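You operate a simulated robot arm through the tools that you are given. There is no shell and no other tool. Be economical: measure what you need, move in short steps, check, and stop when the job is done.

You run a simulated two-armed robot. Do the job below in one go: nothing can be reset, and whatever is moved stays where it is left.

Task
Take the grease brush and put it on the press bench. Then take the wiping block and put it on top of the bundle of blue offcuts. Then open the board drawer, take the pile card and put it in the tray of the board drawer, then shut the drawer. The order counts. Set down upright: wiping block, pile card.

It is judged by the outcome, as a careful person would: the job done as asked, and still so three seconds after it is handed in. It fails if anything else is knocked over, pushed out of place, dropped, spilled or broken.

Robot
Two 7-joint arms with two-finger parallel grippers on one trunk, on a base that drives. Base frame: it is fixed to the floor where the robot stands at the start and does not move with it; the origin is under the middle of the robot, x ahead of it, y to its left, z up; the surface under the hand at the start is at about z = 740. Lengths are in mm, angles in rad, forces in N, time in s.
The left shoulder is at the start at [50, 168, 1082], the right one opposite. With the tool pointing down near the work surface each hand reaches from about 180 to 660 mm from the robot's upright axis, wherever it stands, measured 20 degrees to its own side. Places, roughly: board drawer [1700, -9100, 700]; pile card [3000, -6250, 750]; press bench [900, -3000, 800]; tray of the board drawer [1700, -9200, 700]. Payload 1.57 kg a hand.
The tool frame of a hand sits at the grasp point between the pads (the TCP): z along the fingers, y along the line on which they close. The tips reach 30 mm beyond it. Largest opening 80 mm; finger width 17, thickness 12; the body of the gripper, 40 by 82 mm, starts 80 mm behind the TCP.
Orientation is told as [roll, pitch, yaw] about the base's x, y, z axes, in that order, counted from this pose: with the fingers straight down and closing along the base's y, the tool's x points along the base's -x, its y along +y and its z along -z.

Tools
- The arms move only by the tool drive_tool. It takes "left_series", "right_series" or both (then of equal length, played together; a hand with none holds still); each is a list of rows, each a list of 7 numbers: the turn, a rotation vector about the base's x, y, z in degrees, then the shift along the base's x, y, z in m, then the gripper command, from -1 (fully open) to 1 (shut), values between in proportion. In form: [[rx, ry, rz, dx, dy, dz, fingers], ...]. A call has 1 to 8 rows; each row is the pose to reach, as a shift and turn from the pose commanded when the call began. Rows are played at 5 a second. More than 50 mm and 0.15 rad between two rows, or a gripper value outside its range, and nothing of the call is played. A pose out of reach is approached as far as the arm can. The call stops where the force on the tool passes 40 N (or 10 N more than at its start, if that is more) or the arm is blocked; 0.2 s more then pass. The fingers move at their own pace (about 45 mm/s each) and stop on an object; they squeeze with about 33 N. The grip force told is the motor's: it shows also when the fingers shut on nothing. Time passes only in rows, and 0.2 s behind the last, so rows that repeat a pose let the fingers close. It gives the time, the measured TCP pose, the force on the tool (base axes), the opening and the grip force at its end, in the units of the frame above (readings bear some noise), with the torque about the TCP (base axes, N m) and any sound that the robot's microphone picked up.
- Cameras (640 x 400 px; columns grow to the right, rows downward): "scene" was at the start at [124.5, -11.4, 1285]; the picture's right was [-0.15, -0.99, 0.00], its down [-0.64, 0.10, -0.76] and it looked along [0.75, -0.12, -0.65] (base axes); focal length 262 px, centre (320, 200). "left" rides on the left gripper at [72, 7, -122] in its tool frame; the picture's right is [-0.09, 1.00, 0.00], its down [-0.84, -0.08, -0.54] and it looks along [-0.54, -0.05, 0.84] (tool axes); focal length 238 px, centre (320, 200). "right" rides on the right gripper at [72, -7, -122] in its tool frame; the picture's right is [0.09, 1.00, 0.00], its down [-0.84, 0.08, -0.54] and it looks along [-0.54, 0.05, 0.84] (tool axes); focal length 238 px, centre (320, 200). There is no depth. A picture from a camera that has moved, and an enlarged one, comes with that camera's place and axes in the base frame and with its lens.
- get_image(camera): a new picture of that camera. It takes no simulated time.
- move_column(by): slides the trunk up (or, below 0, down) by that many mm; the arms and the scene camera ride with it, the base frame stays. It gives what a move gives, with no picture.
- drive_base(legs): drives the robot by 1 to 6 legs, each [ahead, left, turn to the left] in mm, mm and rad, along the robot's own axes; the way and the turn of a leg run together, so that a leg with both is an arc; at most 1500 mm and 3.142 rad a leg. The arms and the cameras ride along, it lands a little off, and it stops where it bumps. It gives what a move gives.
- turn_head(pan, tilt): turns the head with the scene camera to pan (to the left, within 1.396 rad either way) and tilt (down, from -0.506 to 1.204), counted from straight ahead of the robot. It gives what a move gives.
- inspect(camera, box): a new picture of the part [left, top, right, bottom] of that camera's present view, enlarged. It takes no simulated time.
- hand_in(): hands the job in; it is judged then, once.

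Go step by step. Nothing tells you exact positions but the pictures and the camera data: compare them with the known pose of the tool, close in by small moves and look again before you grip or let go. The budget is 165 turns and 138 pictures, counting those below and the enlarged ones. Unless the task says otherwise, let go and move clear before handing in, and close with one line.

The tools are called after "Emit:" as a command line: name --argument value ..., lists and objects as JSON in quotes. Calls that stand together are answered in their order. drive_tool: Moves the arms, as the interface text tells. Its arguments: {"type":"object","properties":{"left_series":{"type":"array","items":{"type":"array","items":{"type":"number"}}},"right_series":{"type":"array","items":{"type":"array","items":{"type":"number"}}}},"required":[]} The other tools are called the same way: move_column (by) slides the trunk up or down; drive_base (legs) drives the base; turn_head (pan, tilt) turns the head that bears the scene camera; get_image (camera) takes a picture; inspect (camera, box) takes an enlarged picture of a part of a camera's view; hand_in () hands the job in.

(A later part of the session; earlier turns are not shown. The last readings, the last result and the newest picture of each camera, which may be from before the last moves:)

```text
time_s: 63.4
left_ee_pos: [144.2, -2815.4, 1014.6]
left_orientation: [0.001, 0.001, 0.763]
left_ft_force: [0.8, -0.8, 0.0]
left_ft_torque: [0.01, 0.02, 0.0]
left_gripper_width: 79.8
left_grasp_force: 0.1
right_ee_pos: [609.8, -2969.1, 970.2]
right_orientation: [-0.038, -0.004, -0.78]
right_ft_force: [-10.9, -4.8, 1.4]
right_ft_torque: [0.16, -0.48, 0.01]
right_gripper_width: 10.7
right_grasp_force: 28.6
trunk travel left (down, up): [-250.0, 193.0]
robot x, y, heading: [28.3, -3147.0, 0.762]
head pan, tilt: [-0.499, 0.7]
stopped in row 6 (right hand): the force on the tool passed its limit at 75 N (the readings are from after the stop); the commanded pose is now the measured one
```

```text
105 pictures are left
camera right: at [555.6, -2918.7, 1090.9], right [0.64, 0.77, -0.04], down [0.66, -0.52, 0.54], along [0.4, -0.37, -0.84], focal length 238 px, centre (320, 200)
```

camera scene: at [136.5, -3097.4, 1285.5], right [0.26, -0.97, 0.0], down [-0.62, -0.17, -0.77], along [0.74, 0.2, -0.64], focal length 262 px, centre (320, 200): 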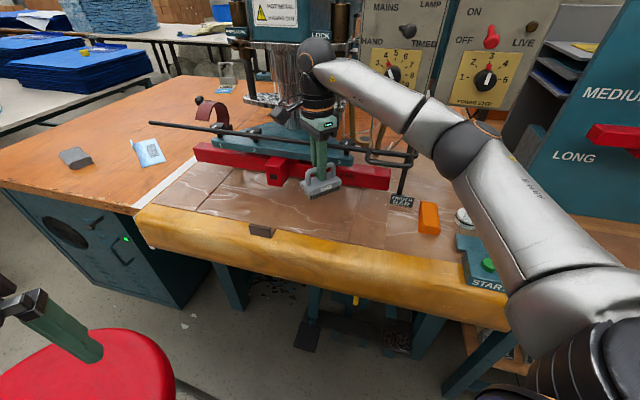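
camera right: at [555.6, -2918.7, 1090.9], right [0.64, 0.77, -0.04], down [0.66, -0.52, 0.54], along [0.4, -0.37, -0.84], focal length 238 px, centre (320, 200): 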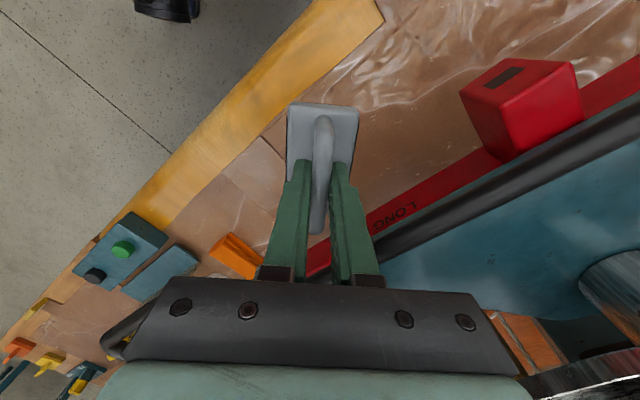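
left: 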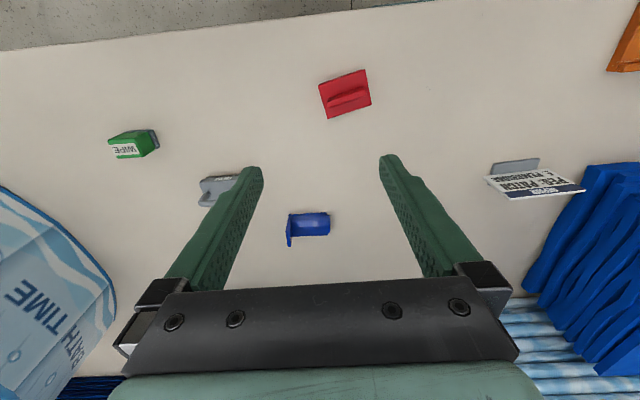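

The press's black rod runs at about x≈626, z≈1020 above the bench, so a vertical hand cannot go deep. I back off, yaw a bit, then lean the hand so the wrist stays clear of the rod while the brush lands on the brown top.

Emit:
drive_tool --right_series '[[0, 0, 0, -0.03, 0, 0, 1], [0, 0, 0, -0.06, 0, 0, 1], [0, 0, -8, -0.09, 0, 0, 1], [0, 0, -16, -0.11, 0, 0.0, 1], [0, 0, -23, -0.11, 0, 0.0, 1]]'

Emit:
drive_tool --right_series '[[3.5, -6, 0, 0, 0, 0, 1], [7, -12.2, 0, 0, 0, 0, 1], [10.5, -18.3, 0, 0, 0, 0, 1], [13.7, -24.4, 0, 0, 0, 0, 1], [13.7, -24.4, 0, 0, 0, 0, 1]]'

Emit:
get_image --camera "scene"

Emit:
get_image --camera "right"

```text
time_s: 64.6
left_ee_pos: [144.7, -2814.0, 1013.4]
left_orientation: [0.0, 0.0, 0.763]
left_ft_force: [0.2, 0.1, 0.0]
left_ft_torque: [0.0, 0.02, -0.01]
left_gripper_width: 79.7
left_grasp_force: 0.0
right_ee_pos: [499.1, -2968.6, 970.2]
right_orientation: [-0.033, -0.005, -1.191]
right_ft_force: [-0.9, 0.1, -1.5]
right_ft_torque: [0.01, 0.0, 0.01]
right_gripper_width: 10.6
right_grasp_force: 28.9
trunk travel left (down, up): [-250.0, 193.0]
robot x, y, heading: [26.2, -3150.6, 0.765]
head pan, tilt: [-0.499, 0.7]
```

```text
time_s: 65.8
left_ee_pos: [144.3, -2815.6, 1013.4]
left_orientation: [0.0, 0.0, 0.765]
left_ft_force: [0.3, -0.5, -0.1]
left_ft_torque: [0.02, 0.0, 0.01]
left_gripper_width: 79.9
left_grasp_force: 0.1
right_ee_pos: [497.7, -2968.4, 969.4]
right_orientation: [0.453, 0.056, -1.174]
right_ft_force: [-0.4, 0.0, -1.2]
right_ft_torque: [0.01, 0.06, -0.01]
right_gripper_width: 10.6
right_grasp_force: 28.2
trunk travel left (down, up): [-250.0, 193.0]
robot x, y, heading: [25.2, -3149.6, 0.765]
head pan, tilt: [-0.499, 0.7]
```

```text
104 pictures are left
camera scene: at [137.2, -3097.2, 1285.4], right [0.26, -0.97, 0.0], down [-0.62, -0.17, -0.76], along [0.74, 0.2, -0.64], focal length 262 px, centre (320, 200)
```

scene: 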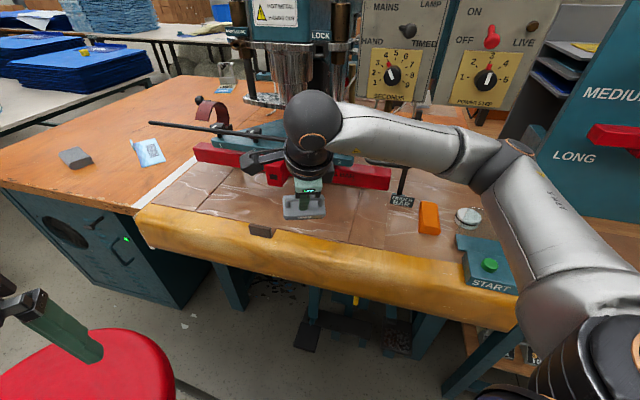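

```text
103 pictures are left
camera right: at [419.5, -2929.1, 1079.1], right [0.8, 0.41, 0.44], down [0.18, -0.86, 0.47], along [0.57, -0.3, -0.76], focal length 238 px, centre (320, 200)
```

right: 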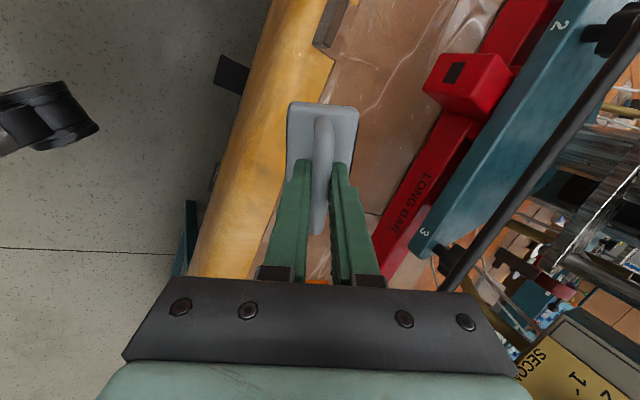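

The lean is good. I lower a bit, then go forward under the rod's line.

Emit:
drive_tool --right_series '[[0, 0, 0, 0.02, 0, -0.03, 1], [0, 0, 0, 0.04, 0.003, -0.06, 1], [0, 0, 0, 0.06, 0.006, -0.075, 1], [0, 0, 0, 0.08, 0.008, -0.075, 1], [0, 0, 0, 0.1, 0.01, -0.075, 1], [0, 0, 0, 0.1, 0.01, -0.075, 1]]'

Emit:
get_image --camera "right"

Emit:
inspect --camera "scene" --box '[200, 80, 480, 280]'

```text
time_s: 67.2
left_ee_pos: [144.8, -2814.7, 1012.8]
left_orientation: [-0.001, -0.001, 0.761]
left_ft_force: [-0.7, -0.5, -0.3]
left_ft_torque: [0.01, -0.03, -0.02]
left_gripper_width: 80.2
left_grasp_force: 0.1
right_ee_pos: [600.3, -2958.5, 894.5]
right_orientation: [0.453, 0.055, -1.175]
right_ft_force: [-0.2, 0.0, -0.5]
right_ft_torque: [0.02, 0.02, -0.02]
right_gripper_width: 10.8
right_grasp_force: 28.4
trunk travel left (down, up): [-250.0, 193.0]
robot x, y, heading: [22.1, -3149.5, 0.762]
head pan, tilt: [-0.499, 0.7]
```

```text
102 pictures are left
camera right: at [521.2, -2920.1, 1004.4], right [0.8, 0.41, 0.44], down [0.18, -0.86, 0.47], along [0.57, -0.3, -0.76], focal length 238 px, centre (320, 200)
```

right: 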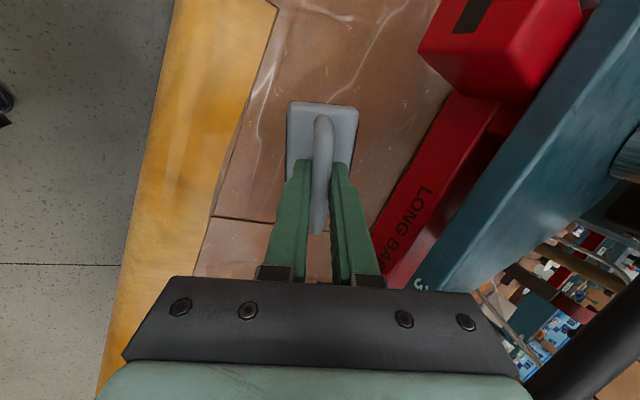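

```text
2.00 times, centred on (340, 180) of scene
camera zoom: at [137.2, -3097.2, 1285.4], right [0.26, -0.97, 0.0], down [-0.62, -0.17, -0.76], along [0.74, 0.2, -0.64], focal length 525 px, centre (280, 240)
```

zoom: 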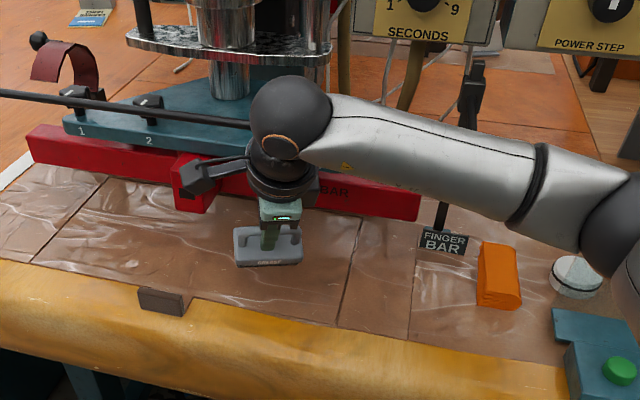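

The brush is over clear brown top, between pad and red bar. I lower slowly until it touches.

Emit:
drive_tool --right_series '[[0, 0, 0, 0, 0, -0.008, 1], [0, 0, 0, 0, 0, -0.014, 1], [0, 0, 0, 0, 0, -0.02, 1], [0, 0, 0, 0, 0, -0.02, 1]]'

Emit:
inspect --camera "scene" --box '[260, 150, 400, 250]'

```text
time_s: 68.2
left_ee_pos: [145.7, -2815.3, 1014.0]
left_orientation: [0.0, 0.0, 0.764]
left_ft_force: [0.1, 0.4, 0.2]
left_ft_torque: [0.01, 0.0, 0.01]
left_gripper_width: 79.6
left_grasp_force: 0.0
right_ee_pos: [597.7, -2959.5, 875.4]
right_orientation: [0.451, 0.056, -1.173]
right_ft_force: [-0.1, -0.2, -0.8]
right_ft_torque: [0.01, 0.03, 0.01]
right_gripper_width: 10.6
right_grasp_force: 28.6
trunk travel left (down, up): [-250.0, 193.0]
robot x, y, heading: [29.6, -3149.9, 0.757]
head pan, tilt: [-0.499, 0.7]
```

```text
4.00 times, centred on (330, 200) of scene
camera zoom: at [137.2, -3097.2, 1285.4], right [0.26, -0.97, 0.0], down [-0.62, -0.17, -0.76], along [0.74, 0.2, -0.64], focal length 1049 px, centre (280, 200)
```

zoom: 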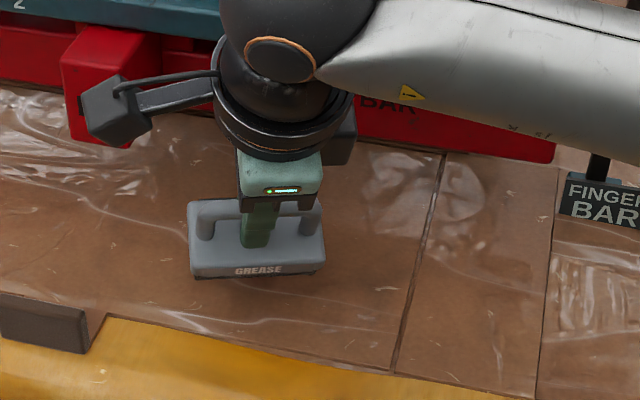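

Close to the surface; continue in small steps.

Emit:
drive_tool --right_series '[[0, 0, 0, 0, 0, -0.004, 1], [0, 0, 0, 0, 0, -0.008, 1], [0, 0, 0, 0, 0, -0.012, 1], [0, 0, 0, 0, 0, -0.012, 1]]'

```text
time_s: 69.2
left_ee_pos: [144.8, -2815.3, 1013.8]
left_orientation: [-0.002, -0.001, 0.763]
left_ft_force: [-0.1, -0.1, 0.3]
left_ft_torque: [-0.05, 0.0, 0.0]
left_gripper_width: 80.1
left_grasp_force: 0.1
right_ee_pos: [599.4, -2958.3, 861.5]
right_orientation: [0.452, 0.056, -1.174]
right_ft_force: [-0.6, 0.5, -0.4]
right_ft_torque: [-0.03, 0.06, 0.0]
right_gripper_width: 10.9
right_grasp_force: 28.2
trunk travel left (down, up): [-250.0, 193.0]
robot x, y, heading: [25.0, -3148.1, 0.76]
head pan, tilt: [-0.499, 0.7]
```

Emit:
drive_tool --right_series '[[0, 0, 0, 0, 0, -0.004, 1], [0, 0, 0, 0, 0, -0.008, 1], [0, 0, 0, 0, 0, -0.008, 1]]'

Emit:
inspect --camera "scene" --box '[260, 150, 400, 250]'

```text
time_s: 70.0
left_ee_pos: [145.2, -2815.6, 1014.1]
left_orientation: [0.001, 0.001, 0.763]
left_ft_force: [-0.2, 0.1, -0.2]
left_ft_torque: [-0.01, -0.02, 0.02]
left_gripper_width: 79.9
left_grasp_force: 0.0
right_ee_pos: [599.8, -2959.5, 854.0]
right_orientation: [0.451, 0.056, -1.174]
right_ft_force: [0.3, -0.7, -0.8]
right_ft_torque: [0.0, 0.0, 0.01]
right_gripper_width: 10.9
right_grasp_force: 28.7
trunk travel left (down, up): [-250.0, 193.0]
robot x, y, heading: [28.4, -3149.7, 0.763]
head pan, tilt: [-0.499, 0.7]
```

```text
4.00 times, centred on (330, 200) of scene
camera zoom: at [137.2, -3097.2, 1285.4], right [0.26, -0.97, 0.0], down [-0.62, -0.17, -0.76], along [0.74, 0.2, -0.64], focal length 1049 px, centre (280, 200)
```

zoom: 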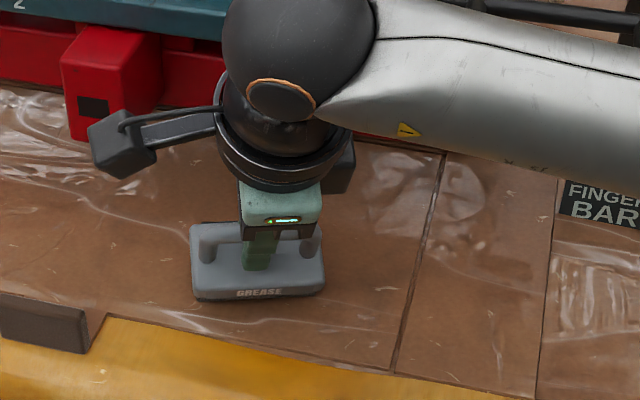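

No contact yet; continue down.

Emit:
drive_tool --right_series '[[0, 0, 0, 0, 0, -0.005, 1], [0, 0, 0, 0, 0, -0.01, 1], [0, 0, 0, 0, 0, -0.01, 1]]'

Emit:
drive_tool --right_series '[[0, 0, 0, 0, 0, -0.004, 1], [0, 0, 0, 0, 0, -0.008, 1], [0, 0, 0, 0, 0, -0.008, 1]]'

Emit:
inspect --camera "scene" --box '[260, 150, 400, 250]'

```text
time_s: 70.8
left_ee_pos: [143.7, -2815.2, 1014.1]
left_orientation: [-0.002, -0.002, 0.762]
left_ft_force: [0.3, -0.5, -0.2]
left_ft_torque: [0.01, 0.01, -0.03]
left_gripper_width: 80.1
left_grasp_force: 0.0
right_ee_pos: [598.1, -2957.6, 848.4]
right_orientation: [0.457, 0.059, -1.17]
right_ft_force: [-3.4, 4.8, 18.1]
right_ft_torque: [-0.39, -0.19, 0.01]
right_gripper_width: 11.1
right_grasp_force: 29.5
trunk travel left (down, up): [-250.0, 193.0]
robot x, y, heading: [22.8, -3151.5, 0.766]
head pan, tilt: [-0.499, 0.7]
```

```text
time_s: 71.6
left_ee_pos: [142.8, -2816.3, 1015.3]
left_orientation: [0.0, -0.002, 0.762]
left_ft_force: [0.0, 0.0, -0.5]
left_ft_torque: [-0.04, 0.01, 0.0]
left_gripper_width: 80.1
left_grasp_force: 0.0
right_ee_pos: [600.4, -2958.4, 843.6]
right_orientation: [0.463, 0.063, -1.173]
right_ft_force: [-3.8, 3.6, 27.8]
right_ft_torque: [-0.36, -0.2, 0.05]
right_gripper_width: 11.1
right_grasp_force: 29.1
trunk travel left (down, up): [-250.0, 193.0]
robot x, y, heading: [22.8, -3149.1, 0.76]
head pan, tilt: [-0.499, 0.7]
```

```text
4.00 times, centred on (330, 200) of scene
camera zoom: at [134.0, -3097.7, 1285.9], right [0.26, -0.97, 0.0], down [-0.62, -0.17, -0.77], along [0.74, 0.2, -0.64], focal length 1049 px, centre (280, 200)
```

zoom: 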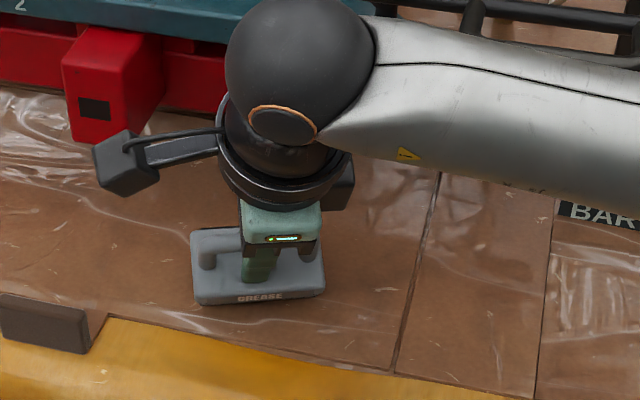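

The brush leans too much for pressing flat. I lift a little and reduce the lean to about 12° before setting it down.

Emit:
drive_tool --right_series '[[0, 0, 0, 0, 0, 0.01, 1], [0, 0, 0, -0.006, -0.003, 0.018, 1], [-3.4, 6, 0, -0.01, -0.004, 0.018, 1], [-6.9, 12.2, 0, -0.012, -0.005, 0.018, 1], [-6.9, 12.2, 0, -0.012, -0.005, 0.018, 1]]'

Emit:
inspect --camera "scene" --box '[260, 150, 400, 250]'

Emit:
get_image --camera "right"

```text
time_s: 72.8
left_ee_pos: [145.9, -2814.0, 1013.8]
left_orientation: [0.001, 0.001, 0.761]
left_ft_force: [-0.3, 0.6, -0.7]
left_ft_torque: [0.01, 0.02, -0.01]
left_gripper_width: 79.8
left_grasp_force: 0.0
right_ee_pos: [588.0, -2963.8, 854.4]
right_orientation: [0.207, 0.023, -1.182]
right_ft_force: [0.0, -0.6, -1.1]
right_ft_torque: [0.02, 0.0, 0.0]
right_gripper_width: 11.1
right_grasp_force: 28.9
trunk travel left (down, up): [-250.0, 193.0]
robot x, y, heading: [24.5, -3146.8, 0.764]
head pan, tilt: [-0.499, 0.7]
```

```text
4.00 times, centred on (330, 200) of scene
camera zoom: at [137.2, -3097.2, 1285.3], right [0.26, -0.97, 0.0], down [-0.62, -0.17, -0.76], along [0.74, 0.2, -0.64], focal length 1049 px, centre (280, 200)
```

zoom: 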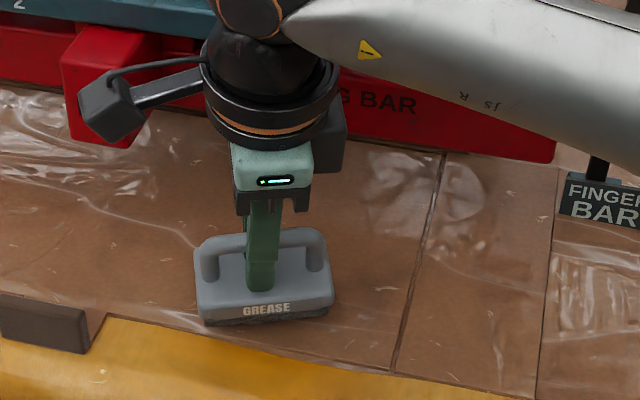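

```text
96 pictures are left
camera right: at [533.4, -2910.8, 973.3], right [0.87, 0.45, 0.21], down [0.29, -0.8, 0.53], along [0.4, -0.4, -0.83], focal length 238 px, centre (320, 200)
```

right: 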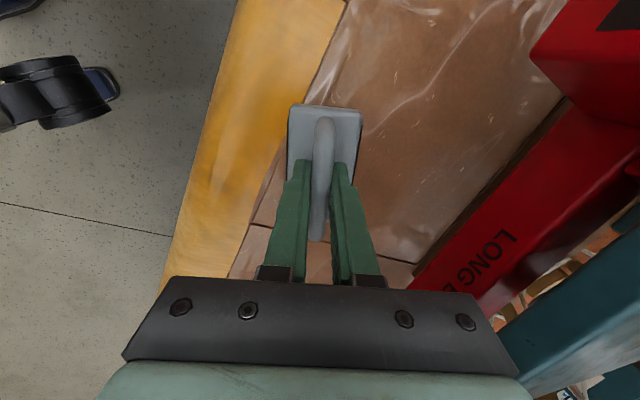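

I nudge forward 10 mm and lower to contact.

Emit:
drive_tool --right_series '[[0, 0, 0, 0.006, 0, 0, 1], [0, 0, 0, 0.012, 0, -0.003, 1], [0, 0, 0, 0.012, 0, -0.007, 1], [0, 0, 0, 0.012, 0, -0.007, 1]]'

Emit:
drive_tool --right_series '[[0, 0, 0, 0, 0, -0.003, 1], [0, 0, 0, 0, 0, -0.005, 1], [0, 0, 0, 0, 0, -0.005, 1]]'

Emit:
inspect --camera "scene" --box '[260, 150, 400, 250]'

```text
time_s: 73.8
left_ee_pos: [144.6, -2815.4, 1013.0]
left_orientation: [-0.001, 0.0, 0.763]
left_ft_force: [0.2, 0.1, 0.2]
left_ft_torque: [0.0, 0.01, 0.01]
left_gripper_width: 79.9
left_grasp_force: 0.1
right_ee_pos: [599.7, -2963.9, 845.6]
right_orientation: [0.209, 0.026, -1.184]
right_ft_force: [-0.1, 0.2, -1.1]
right_ft_torque: [-0.03, 0.05, 0.02]
right_gripper_width: 10.9
right_grasp_force: 29.2
trunk travel left (down, up): [-250.0, 193.0]
robot x, y, heading: [21.8, -3151.2, 0.762]
head pan, tilt: [-0.499, 0.7]
```

```text
time_s: 74.6
left_ee_pos: [144.6, -2815.4, 1012.8]
left_orientation: [0.001, -0.001, 0.763]
left_ft_force: [-0.4, -0.5, -0.1]
left_ft_torque: [0.03, -0.02, -0.01]
left_gripper_width: 80.2
left_grasp_force: 0.0
right_ee_pos: [599.0, -2963.2, 844.6]
right_orientation: [0.215, 0.028, -1.186]
right_ft_force: [2.7, -0.9, 12.8]
right_ft_torque: [0.38, 0.17, -0.08]
right_gripper_width: 11.0
right_grasp_force: 28.7
trunk travel left (down, up): [-250.0, 193.0]
robot x, y, heading: [26.4, -3148.2, 0.763]
head pan, tilt: [-0.499, 0.7]
```

```text
4.00 times, centred on (330, 200) of scene
camera zoom: at [136.2, -3097.8, 1285.7], right [0.26, -0.97, 0.0], down [-0.62, -0.17, -0.77], along [0.74, 0.2, -0.64], focal length 1049 px, centre (280, 200)
```

zoom: 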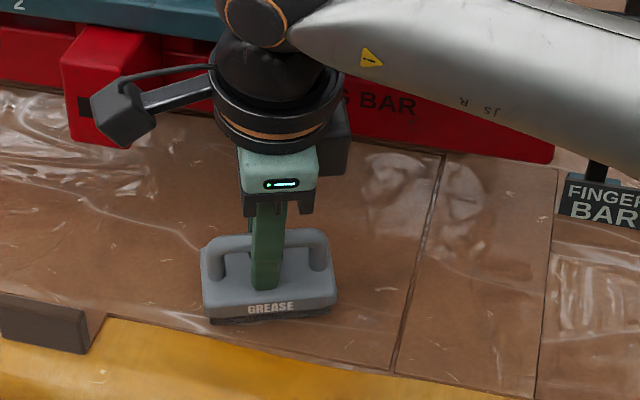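

Contact, and now pressing tends to flatten the brush. I press slightly more and then release.

Emit:
drive_tool --right_series '[[0, 0, 0, 0, 0, -0.003, 1], [0, 0, 0, 0, 0, -0.004, 1], [0, 0, 0, 0, 0, -0.002, 1], [0, 0, 0, 0, 0, 0, 0.4], [0, 0, 0, 0, 0, 0, -0.2], [0, 0, 0, 0, 0, 0, -0.2], [0, 0, 0, 0, 0, 0, -0.2]]'

Emit:
inspect --camera "scene" --box '[260, 150, 400, 250]'

Emit:
get_image --camera "right"

```text
time_s: 76.2
left_ee_pos: [144.0, -2814.2, 1014.6]
left_orientation: [-0.002, -0.002, 0.763]
left_ft_force: [0.0, -0.3, -0.5]
left_ft_torque: [0.01, 0.04, -0.02]
left_gripper_width: 80.0
left_grasp_force: 0.0
right_ee_pos: [597.8, -2964.0, 845.2]
right_orientation: [0.213, 0.028, -1.184]
right_ft_force: [3.8, 0.6, 25.3]
right_ft_torque: [-0.39, 0.29, 0.05]
right_gripper_width: 40.7
right_grasp_force: 0.1
trunk travel left (down, up): [-250.0, 193.0]
robot x, y, heading: [24.4, -3148.7, 0.765]
head pan, tilt: [-0.499, 0.7]
```

```text
4.00 times, centred on (330, 200) of scene
camera zoom: at [135.3, -3097.7, 1285.7], right [0.26, -0.97, 0.0], down [-0.62, -0.17, -0.77], along [0.74, 0.2, -0.64], focal length 1049 px, centre (280, 200)
```

zoom: 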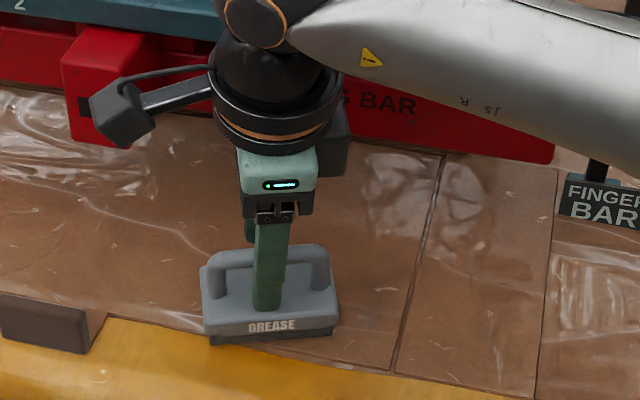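

```text
93 pictures are left
camera right: at [542.8, -2911.2, 963.7], right [0.87, 0.45, 0.21], down [0.29, -0.8, 0.52], along [0.41, -0.39, -0.83], focal length 238 px, centre (320, 200)
```

right: 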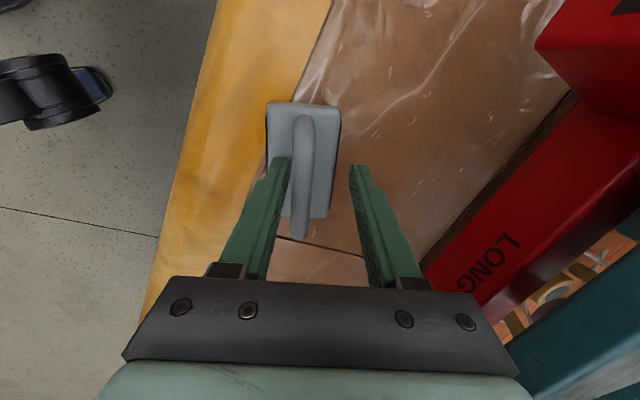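

The brush sits flat; a finger tip rests on its body, so I lift straight up along the tool and clear.

Emit:
drive_tool --right_series '[[0, 0, 0, -0.001, 0, 0.005, -0.2], [0, 0, 0, -0.003, -0.001, 0.015, -0.3], [0, 0, 0, -0.008, -0.003, 0.035, -0.5], [0, 0, 0, -0.016, -0.008, 0.065, -0.5], [0, 0, 0, -0.04, -0.01, 0.095, -0.5], [0, 0, 0, -0.08, -0.01, 0.115, -0.5], [0, 0, 0, -0.12, -0.01, 0.125, -0.5], [0, 0, 0, -0.16, -0.01, 0.13, -0.5]]'

Emit:
inspect --camera "scene" --box '[200, 130, 480, 330]'

```text
time_s: 78.0
left_ee_pos: [144.8, -2814.0, 1012.4]
left_orientation: [0.002, 0.001, 0.763]
left_ft_force: [0.6, -0.4, -0.1]
left_ft_torque: [-0.01, 0.02, -0.02]
left_gripper_width: 79.8
left_grasp_force: 0.0
right_ee_pos: [441.4, -2974.0, 975.0]
right_orientation: [0.208, 0.026, -1.184]
right_ft_force: [-0.8, -0.6, 0.5]
right_ft_torque: [0.03, 0.01, 0.03]
right_gripper_width: 60.1
right_grasp_force: 0.0
trunk travel left (down, up): [-250.0, 193.0]
robot x, y, heading: [27.6, -3151.4, 0.76]
head pan, tilt: [-0.499, 0.7]
```

```text
2.00 times, centred on (340, 230) of scene
camera zoom: at [136.9, -3097.1, 1285.4], right [0.26, -0.97, 0.0], down [-0.62, -0.17, -0.77], along [0.74, 0.2, -0.64], focal length 525 px, centre (280, 140)
```

zoom: 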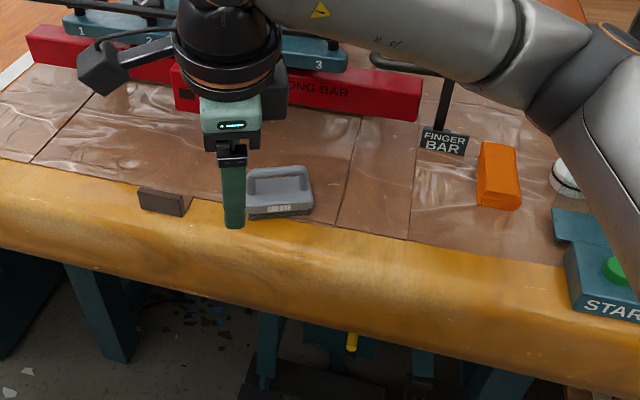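

The brush rests flat on the press bench. I straighten the right hand, draw it in, and drive back to the tubs table via the aisle.

Emit:
drive_tool --right_series '[[-3, 5.2, 0, -0.03, -0.01, 0.02, -0.5], [-5.9, 10.4, 0, -0.06, -0.02, 0.04, -0.5], [-5.9, 10.4, 0, -0.09, -0.03, 0.04, -0.5], [-5.9, 10.4, 0, -0.11, -0.04, 0.04, -0.5]]'

Emit:
drive_base --legs '[[-320, 0, 0], [0, 0, -0.76], [-250, 0, 0], [0, 1500, 0]]'

```text
time_s: 79.0
left_ee_pos: [145.5, -2814.3, 1013.4]
left_orientation: [0.0, 0.001, 0.761]
left_ft_force: [-0.3, 0.4, -0.7]
left_ft_torque: [-0.02, 0.0, -0.01]
left_gripper_width: 80.0
left_grasp_force: 0.1
right_ee_pos: [331.0, -3015.6, 1013.7]
right_orientation: [0.001, -0.002, -1.187]
right_ft_force: [-0.1, -0.3, 0.2]
right_ft_torque: [-0.01, 0.01, 0.01]
right_gripper_width: 59.8
right_grasp_force: 0.1
trunk travel left (down, up): [-250.0, 193.0]
robot x, y, heading: [22.2, -3151.7, 0.764]
head pan, tilt: [-0.499, 0.7]
```

```text
time_s: 97.9
left_ee_pos: [-193.7, -1645.8, 1014.1]
left_orientation: [0.0, 0.0, 0.038]
left_ft_force: [0.2, -0.1, 0.0]
left_ft_torque: [-0.03, 0.0, -0.01]
left_gripper_width: 80.0
left_grasp_force: 0.0
right_ee_pos: [-188.9, -1919.5, 1013.8]
right_orientation: [0.001, -0.002, -1.913]
right_ft_force: [0.4, -0.1, 0.0]
right_ft_torque: [-0.01, 0.0, -0.04]
right_gripper_width: 60.0
right_grasp_force: 0.1
trunk travel left (down, up): [-250.0, 193.0]
robot x, y, heading: [-506.6, -1815.9, 0.036]
head pan, tilt: [-0.499, 0.7]
```

Back in the aisle. I continue to the tubs table, stopping a bit short.

Emit:
drive_base --legs '[[0, 0, -0.036], [0, 1500, 0], [0, 416, 0], [450, 0, 0]]'

Emit:
turn_head --pan -0.1 --tilt 0.75

Emit:
get_image --camera "scene"

```text
time_s: 117.9
left_ee_pos: [299.1, 257.6, 1013.3]
left_orientation: [0.0, 0.001, -0.018]
left_ft_force: [0.5, 0.7, -0.5]
left_ft_torque: [0.02, -0.05, 0.01]
left_gripper_width: 80.0
left_grasp_force: 0.0
right_ee_pos: [289.7, -15.0, 1013.3]
right_orientation: [0.002, -0.002, -1.965]
right_ft_force: [-0.6, 0.8, 0.4]
right_ft_torque: [0.0, -0.01, -0.01]
right_gripper_width: 60.2
right_grasp_force: 0.1
trunk travel left (down, up): [-250.0, 193.0]
robot x, y, heading: [-23.1, 104.8, -0.017]
head pan, tilt: [-0.499, 0.7]
```

```text
time_s: 118.7
left_ee_pos: [298.9, 257.1, 1014.1]
left_orientation: [0.0, -0.001, -0.016]
left_ft_force: [0.6, -0.4, 0.5]
left_ft_torque: [-0.01, 0.03, -0.01]
left_gripper_width: 80.2
left_grasp_force: 0.0
right_ee_pos: [288.1, -15.5, 1013.3]
right_orientation: [0.0, -0.001, -1.966]
right_ft_force: [0.5, -0.7, -0.9]
right_ft_torque: [0.02, 0.03, 0.0]
right_gripper_width: 59.7
right_grasp_force: 0.1
trunk travel left (down, up): [-250.0, 193.0]
robot x, y, heading: [-21.1, 106.3, -0.019]
head pan, tilt: [-0.099, 0.75]
```

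```text
91 pictures are left
camera scene: at [101.7, 95.4, 1281.1], right [-0.12, -0.99, 0.0], down [-0.68, 0.08, -0.73], along [0.73, -0.09, -0.68], focal length 262 px, centre (320, 200)
```

scene: 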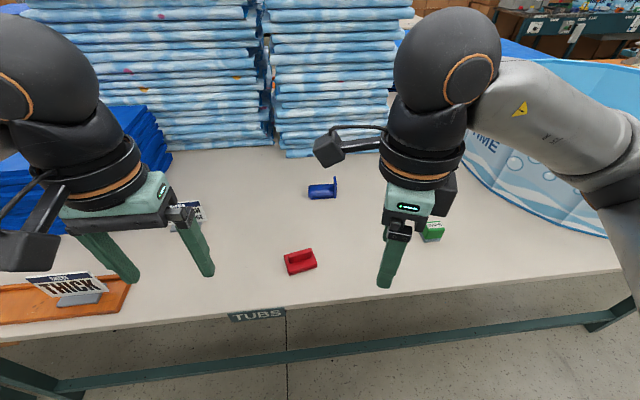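

Bundle at about [692,16]. I creep forward 80 mm for reach.

Emit:
drive_base --legs '[[82, 0, 0.018]]'

Emit:
turn_head --pan -0.35 --tilt 0.8

Emit:
drive_tool --right_series '[[0, 0, 8, 0.01, -0.03, 0, -1], [0, 0, 16, 0.02, -0.06, 0, -1], [0, 0, 24, 0.03, -0.09, 0, -1], [0, 0, 32, 0.04, -0.12, 0, -1], [0, 0, 40, 0.05, -0.15, 0, -1], [0, 0, 48, 0.06, -0.18, 0, -1], [0, 0, 56, 0.08, -0.2, 0, -1], [0, 0, 64, 0.1, -0.22, 0, -1]]'

Emit:
get_image --camera "scene"

Emit:
get_image --camera "right"

```text
time_s: 119.8
left_ee_pos: [376.6, 262.4, 1013.2]
left_orientation: [0.0, 0.001, 0.001]
left_ft_force: [0.1, 0.2, 0.2]
left_ft_torque: [-0.04, 0.03, 0.01]
left_gripper_width: 80.1
left_grasp_force: 0.0
right_ee_pos: [373.4, -11.3, 1014.4]
right_orientation: [0.001, -0.002, -1.947]
right_ft_force: [0.0, 0.0, -0.5]
right_ft_torque: [-0.02, -0.03, 0.02]
right_gripper_width: 59.9
right_grasp_force: 0.1
trunk travel left (down, up): [-250.0, 193.0]
robot x, y, heading: [57.3, 104.2, 0.003]
head pan, tilt: [-0.099, 0.75]
```

```text
time_s: 120.6
left_ee_pos: [376.9, 263.2, 1014.6]
left_orientation: [0.002, -0.001, 0.003]
left_ft_force: [0.1, 0.1, -0.7]
left_ft_torque: [0.03, 0.0, 0.0]
left_gripper_width: 80.0
left_grasp_force: 0.0
right_ee_pos: [372.7, -9.7, 1013.6]
right_orientation: [0.003, -0.002, -1.948]
right_ft_force: [0.4, -0.5, -0.2]
right_ft_torque: [0.02, 0.01, -0.01]
right_gripper_width: 59.9
right_grasp_force: 0.0
trunk travel left (down, up): [-250.0, 193.0]
robot x, y, heading: [59.3, 103.1, 0.002]
head pan, tilt: [-0.351, 0.799]
```

```text
time_s: 122.4
left_ee_pos: [376.7, 262.6, 1013.2]
left_orientation: [-0.001, 0.0, 0.001]
left_ft_force: [0.4, -0.1, -0.4]
left_ft_torque: [0.01, -0.03, -0.03]
left_gripper_width: 80.0
left_grasp_force: 0.0
right_ee_pos: [471.6, -233.1, 1013.8]
right_orientation: [0.001, -0.003, -0.831]
right_ft_force: [-0.2, 0.8, 0.4]
right_ft_torque: [-0.03, 0.03, 0.01]
right_gripper_width: 80.4
right_grasp_force: 0.1
trunk travel left (down, up): [-250.0, 193.0]
robot x, y, heading: [58.9, 103.6, 0.002]
head pan, tilt: [-0.351, 0.799]
```

```text
90 pictures are left
camera scene: at [176.5, 77.5, 1277.1], right [-0.34, -0.94, 0.0], down [-0.67, 0.25, -0.7], along [0.65, -0.24, -0.72], focal length 262 px, centre (320, 200)
```

scene: 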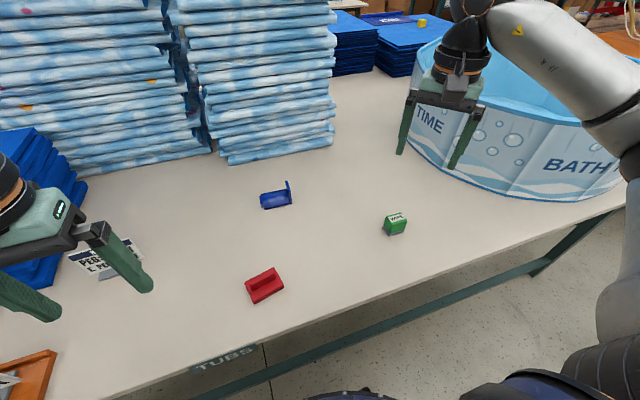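

```text
89 pictures are left
camera right: at [418.5, -183.8, 1134.0], right [0.67, 0.74, 0.0], down [0.62, -0.57, 0.54], along [0.4, -0.36, -0.84], focal length 238 px, centre (320, 200)
```

right: 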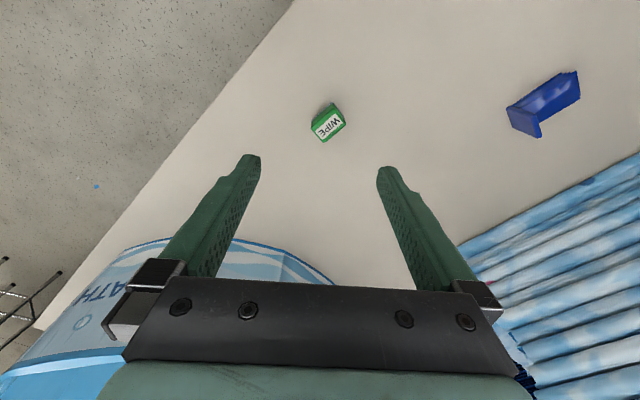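

Wiping block at about [497,-238]. I zoom on block and bundle for orientation.

Emit:
inspect --camera "right" --box '[290, 90, 370, 150]'

Emit:
inspect --camera "scene" --box '[240, 165, 440, 250]'

Emit:
inspect --camera "right" --box '[490, 50, 610, 160]'

```text
6.67 times, centred on (330, 120) of right
camera zoom: at [418.5, -183.8, 1134.0], right [0.67, 0.74, 0.0], down [0.62, -0.57, 0.54], along [0.4, -0.36, -0.84], focal length 1589 px, centre (253, 733)
```

zoom: 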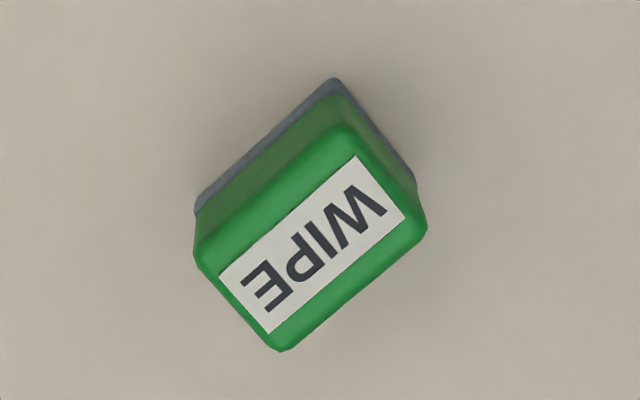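

```text
3.20 times, centred on (340, 208) of scene
camera zoom: at [176.5, 77.5, 1277.1], right [-0.34, -0.94, 0.0], down [-0.67, 0.25, -0.7], along [0.65, -0.24, -0.72], focal length 840 px, centre (256, 176)
```

zoom: 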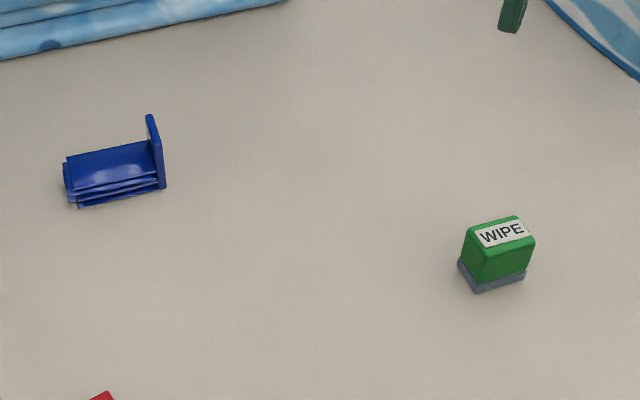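

```text
3.64 times, centred on (550, 105) of right
camera zoom: at [418.5, -183.8, 1134.0], right [0.67, 0.74, 0.0], down [0.62, -0.57, 0.54], along [0.4, -0.36, -0.84], focal length 867 px, centre (-516, 546)
```

zoom: 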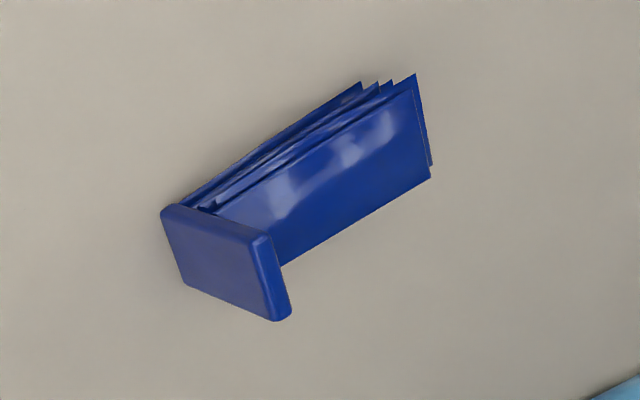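

The block is axis-aligned at about [499,-239], z 741–785, about 30 mm deep in x. The bundle lies along y with its raised end plate at the -y end. I turn to close along x and go above the block.

Emit:
drive_tool --right_series '[[0, 0, -7, 0.006, 0, -0.03, -1], [0, 0, -14, 0.012, 0, -0.06, -1], [0, 0, -21, 0.018, -0.003, -0.09, -1], [0, 0, -28, 0.024, -0.004, -0.12, -1], [0, 0, -35, 0.028, -0.006, -0.14, -1], [0, 0, -42.4, 0.028, -0.006, -0.16, -1], [0, 0, -42.4, 0.028, -0.006, -0.16, -1]]'

Emit:
get_image --camera "right"

```text
time_s: 124.0
left_ee_pos: [377.0, 263.8, 1013.7]
left_orientation: [0.001, -0.001, 0.002]
left_ft_force: [0.6, -0.2, 0.5]
left_ft_torque: [-0.03, 0.02, 0.0]
left_gripper_width: 80.1
left_grasp_force: 0.1
right_ee_pos: [501.3, -237.2, 853.9]
right_orientation: [0.004, -0.002, -1.573]
right_ft_force: [0.3, 0.4, -0.2]
right_ft_torque: [0.03, 0.01, -0.01]
right_gripper_width: 80.1
right_grasp_force: 0.1
trunk travel left (down, up): [-250.0, 193.0]
robot x, y, heading: [59.1, 104.1, -0.001]
head pan, tilt: [-0.351, 0.799]
```

```text
85 pictures are left
camera right: at [493.8, -163.5, 975.7], right [1.0, 0.09, 0.0], down [0.07, -0.84, 0.54], along [0.05, -0.54, -0.84], focal length 238 px, centre (320, 200)
```

right: 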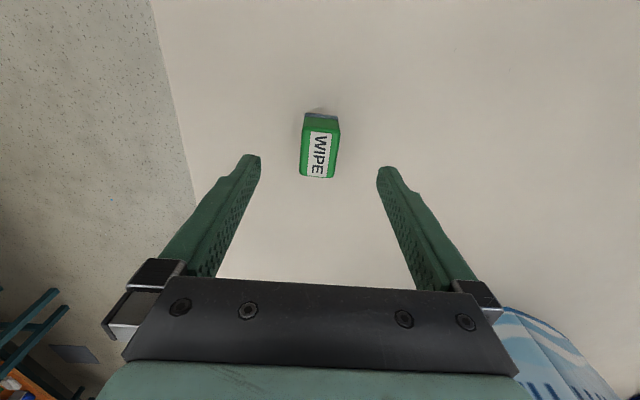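

Well centred. I lower to grip height and close.

Emit:
drive_tool --right_series '[[0, 0, 0, 0, -0.003, -0.03, -1], [0, 0, 0, 0, -0.003, -0.055, -1], [0, 0, 0, 0, -0.003, -0.068, -1], [0, 0, 0, 0, -0.003, -0.068, 1], [0, 0, 0, 0, -0.003, -0.068, 1], [0, 0, 0, 0, -0.003, -0.068, 1], [0, 0, 0, 0, -0.003, -0.068, 1]]'

Emit:
get_image --camera "right"

```text
time_s: 125.6
left_ee_pos: [376.6, 261.2, 1013.5]
left_orientation: [0.0, -0.001, 0.001]
left_ft_force: [-0.2, 0.2, -0.5]
left_ft_torque: [0.01, 0.0, -0.02]
left_gripper_width: 79.8
left_grasp_force: 0.0
right_ee_pos: [499.3, -240.1, 785.7]
right_orientation: [0.004, 0.0, -1.57]
right_ft_force: [0.5, 0.6, -0.2]
right_ft_torque: [-0.01, 0.0, 0.04]
right_gripper_width: 31.2
right_grasp_force: 23.3
trunk travel left (down, up): [-250.0, 193.0]
robot x, y, heading: [60.3, 100.2, -0.001]
head pan, tilt: [-0.351, 0.799]
```

```text
84 pictures are left
camera right: at [493.0, -167.3, 907.6], right [1.0, 0.09, 0.0], down [0.08, -0.84, 0.54], along [0.05, -0.54, -0.84], focal length 238 px, centre (320, 200)
```

right: 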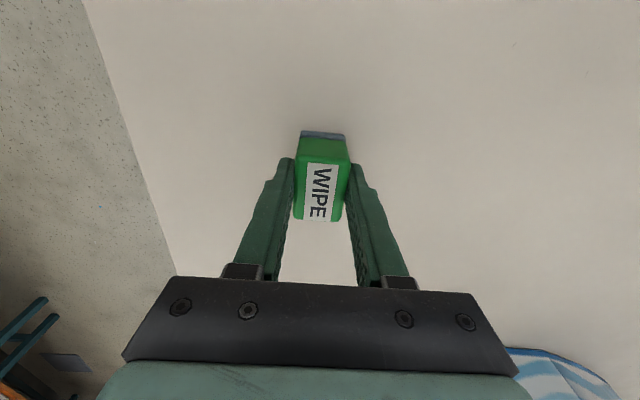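

Gripped. I lift and carry it to a point before the bundle for a look.

Emit:
drive_tool --right_series '[[0, 0, 0, 0, 0, 0.04, 1], [0, 0, 0, 0.01, 0.02, 0.08, 1], [0, 0, 0, 0.03, 0.055, 0.105, 1], [0, 0, 0, 0.05, 0.095, 0.11, 1], [0, 0, 0, 0.07, 0.135, 0.11, 1], [0, 0, 0, 0.095, 0.175, 0.11, 1], [0, 0, 0, 0.12, 0.21, 0.11, 1], [0, 0, 0, 0.14, 0.24, 0.11, 1]]'

Emit:
get_image --camera "right"

Emit:
turn_head --pan -0.1 --tilt 0.75

Emit:
get_image --camera "scene"

```text
time_s: 127.4
left_ee_pos: [376.8, 263.4, 1013.5]
left_orientation: [0.0, -0.001, 0.001]
left_ft_force: [-0.1, -0.7, 1.1]
left_ft_torque: [0.01, 0.0, 0.01]
left_gripper_width: 79.9
left_grasp_force: 0.1
right_ee_pos: [642.0, 0.6, 894.5]
right_orientation: [0.004, -0.001, -1.571]
right_ft_force: [-0.1, -0.4, -0.9]
right_ft_torque: [0.0, 0.0, 0.01]
right_gripper_width: 30.9
right_grasp_force: 32.8
trunk travel left (down, up): [-250.0, 193.0]
robot x, y, heading: [59.0, 104.9, 0.001]
head pan, tilt: [-0.351, 0.799]
```

```text
83 pictures are left
camera right: at [634.0, 73.2, 1016.1], right [1.0, 0.09, 0.0], down [0.08, -0.84, 0.54], along [0.05, -0.54, -0.84], focal length 238 px, centre (320, 200)
```

right: 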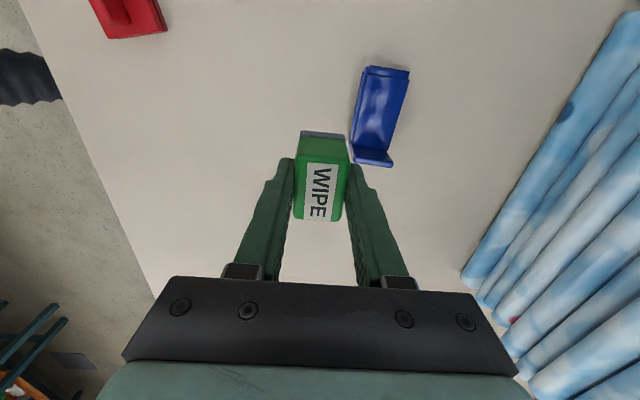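

```text
time_s: 128.1
left_ee_pos: [375.7, 262.4, 1013.5]
left_orientation: [0.001, 0.0, 0.003]
left_ft_force: [-0.5, 0.1, -1.2]
left_ft_torque: [-0.01, 0.02, -0.04]
left_gripper_width: 79.7
left_grasp_force: 0.0
right_ee_pos: [640.9, -1.1, 895.6]
right_orientation: [0.001, -0.002, -1.571]
right_ft_force: [0.0, -0.6, 0.3]
right_ft_torque: [-0.01, -0.02, 0.01]
right_gripper_width: 31.1
right_grasp_force: 32.7
trunk travel left (down, up): [-250.0, 193.0]
robot x, y, heading: [62.8, 101.8, 0.006]
head pan, tilt: [-0.099, 0.75]
```

```text
82 pictures are left
camera scene: at [183.1, 97.0, 1281.1], right [-0.1, -1.0, 0.0], down [-0.68, 0.07, -0.73], along [0.73, -0.07, -0.68], focal length 262 px, centre (320, 200)
```

scene: 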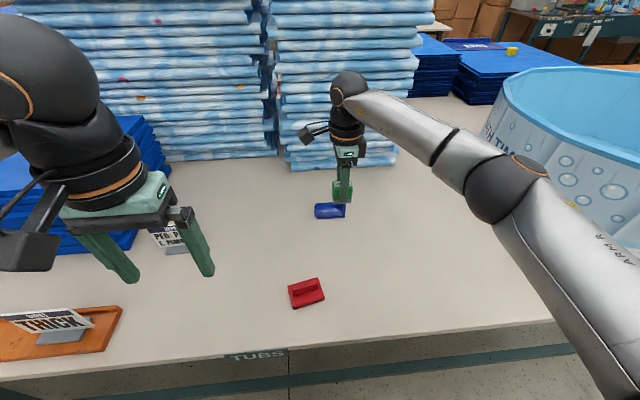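

I zoom in on the bundle from the wrist camera for exact placement.

Emit:
inspect --camera "right" --box '[280, 50, 440, 180]'

Emit:
inspect --camera "scene" --box '[290, 170, 390, 235]'

```text
3.08 times, centred on (360, 115) of right
camera zoom: at [633.7, 72.2, 1016.0], right [1.0, 0.09, 0.0], down [0.08, -0.84, 0.54], along [0.05, -0.54, -0.84], focal length 733 px, centre (197, 462)
```

zoom: 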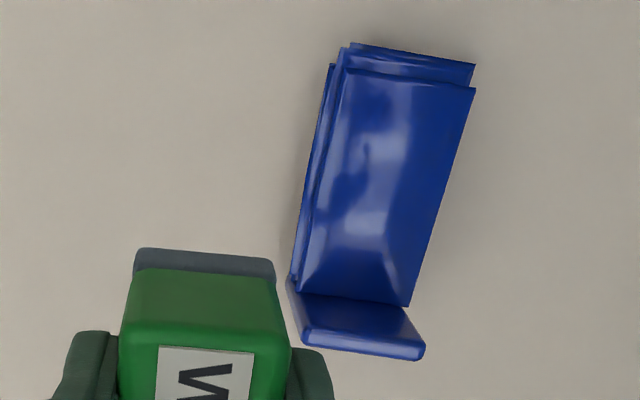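

```text
6.15 times, centred on (340, 202) of scene
camera zoom: at [183.1, 97.0, 1281.1], right [-0.1, -1.0, 0.0], down [-0.68, 0.07, -0.73], along [0.73, -0.07, -0.68], focal length 1614 px, centre (197, 185)
```

zoom: 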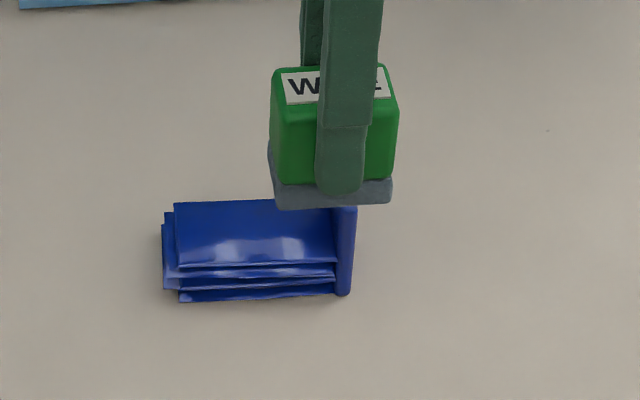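

Bundle's top is about x 679–717, y -12..56, z≈770; centre [698,22]. I move above it and lower most of the way.

Emit:
drive_tool --right_series '[[0, 0, 0, 0.025, 0.012, 0, 1], [0, 0, 0, 0.057, 0.025, 0, 1], [0, 0, 0, 0.057, 0.025, -0.03, 1], [0, 0, 0, 0.057, 0.025, -0.06, 1], [0, 0, 0, 0.057, 0.025, -0.06, 1]]'

Emit:
inspect --camera "scene" --box '[290, 150, 390, 235]'

Emit:
get_image --camera "right"

```text
time_s: 129.3
left_ee_pos: [377.1, 262.1, 1014.2]
left_orientation: [-0.002, -0.002, 0.001]
left_ft_force: [0.0, 0.2, -0.6]
left_ft_torque: [0.0, 0.02, -0.02]
left_gripper_width: 80.3
left_grasp_force: 0.0
right_ee_pos: [671.7, 17.2, 836.6]
right_orientation: [0.004, 0.001, -1.571]
right_ft_force: [1.2, -0.6, 0.3]
right_ft_torque: [0.0, 0.04, 0.02]
right_gripper_width: 31.1
right_grasp_force: 33.3
right hand out of reach, approached as far as the arm can: row 2, 3, 4, 5
trunk travel left (down, up): [-250.0, 193.0]
robot x, y, heading: [58.9, 104.5, 0.002]
head pan, tilt: [-0.099, 0.75]
```

```text
4.71 times, centred on (340, 192) of scene
camera zoom: at [183.0, 96.8, 1281.1], right [-0.1, -1.0, 0.0], down [-0.68, 0.07, -0.73], along [0.73, -0.07, -0.68], focal length 1235 px, centre (226, 235)
```

zoom: 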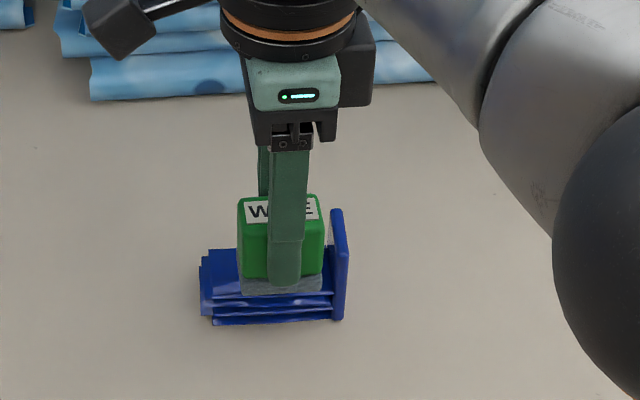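

```text
78 pictures are left
camera right: at [664.9, 91.1, 956.5], right [1.0, 0.09, 0.0], down [0.08, -0.84, 0.54], along [0.05, -0.54, -0.84], focal length 238 px, centre (320, 200)
```

right: 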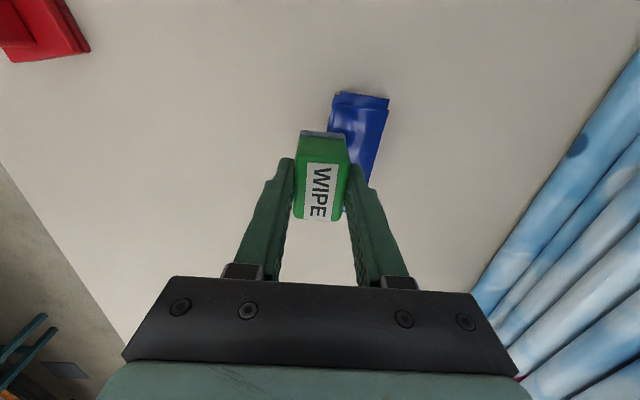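

About 26 mm short in x. I raise slightly and creep the base forward.

Emit:
drive_tool --right_series '[[0, 0, 0, -0.005, 0, 0.02, 1], [0, 0, 0, -0.01, 0, 0.03, 1]]'

Emit:
drive_base --legs '[[45, 0, 0]]'

Emit:
get_image --camera "right"

```text
time_s: 129.9
left_ee_pos: [377.1, 262.2, 1014.4]
left_orientation: [-0.002, 0.002, 0.002]
left_ft_force: [-0.1, -1.1, 0.3]
left_ft_torque: [0.0, 0.02, -0.04]
left_gripper_width: 80.0
left_grasp_force: 0.0
right_ee_pos: [661.3, 21.1, 867.6]
right_orientation: [0.002, -0.002, -1.571]
right_ft_force: [-0.9, 1.2, 0.0]
right_ft_torque: [0.01, -0.02, -0.01]
right_gripper_width: 30.9
right_grasp_force: 32.7
trunk travel left (down, up): [-250.0, 193.0]
robot x, y, heading: [59.4, 103.1, -0.0]
head pan, tilt: [-0.099, 0.75]
```

```text
time_s: 130.8
left_ee_pos: [421.8, 262.7, 1012.6]
left_orientation: [0.0, 0.002, 0.001]
left_ft_force: [0.4, 0.9, 0.5]
left_ft_torque: [0.06, 0.0, 0.03]
left_gripper_width: 79.9
left_grasp_force: 0.1
right_ee_pos: [705.8, 20.9, 866.1]
right_orientation: [0.002, -0.001, -1.57]
right_ft_force: [0.1, -0.3, -0.1]
right_ft_torque: [0.01, 0.03, 0.03]
right_gripper_width: 30.9
right_grasp_force: 32.8
trunk travel left (down, up): [-250.0, 193.0]
robot x, y, heading: [106.1, 103.6, 0.002]
head pan, tilt: [-0.099, 0.75]
```

```text
77 pictures are left
camera right: at [699.3, 93.7, 987.6], right [1.0, 0.09, 0.0], down [0.08, -0.84, 0.54], along [0.05, -0.54, -0.84], focal length 238 px, centre (320, 200)
```

right: 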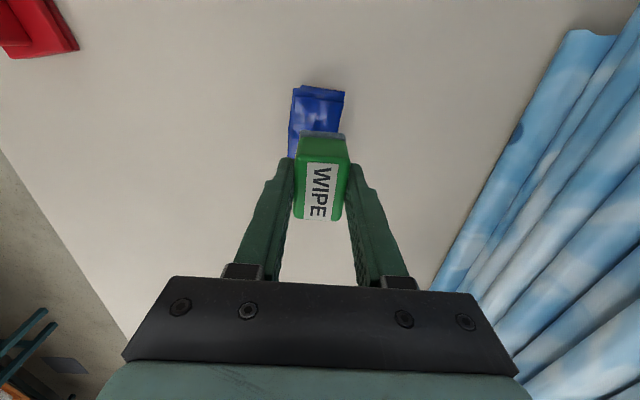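

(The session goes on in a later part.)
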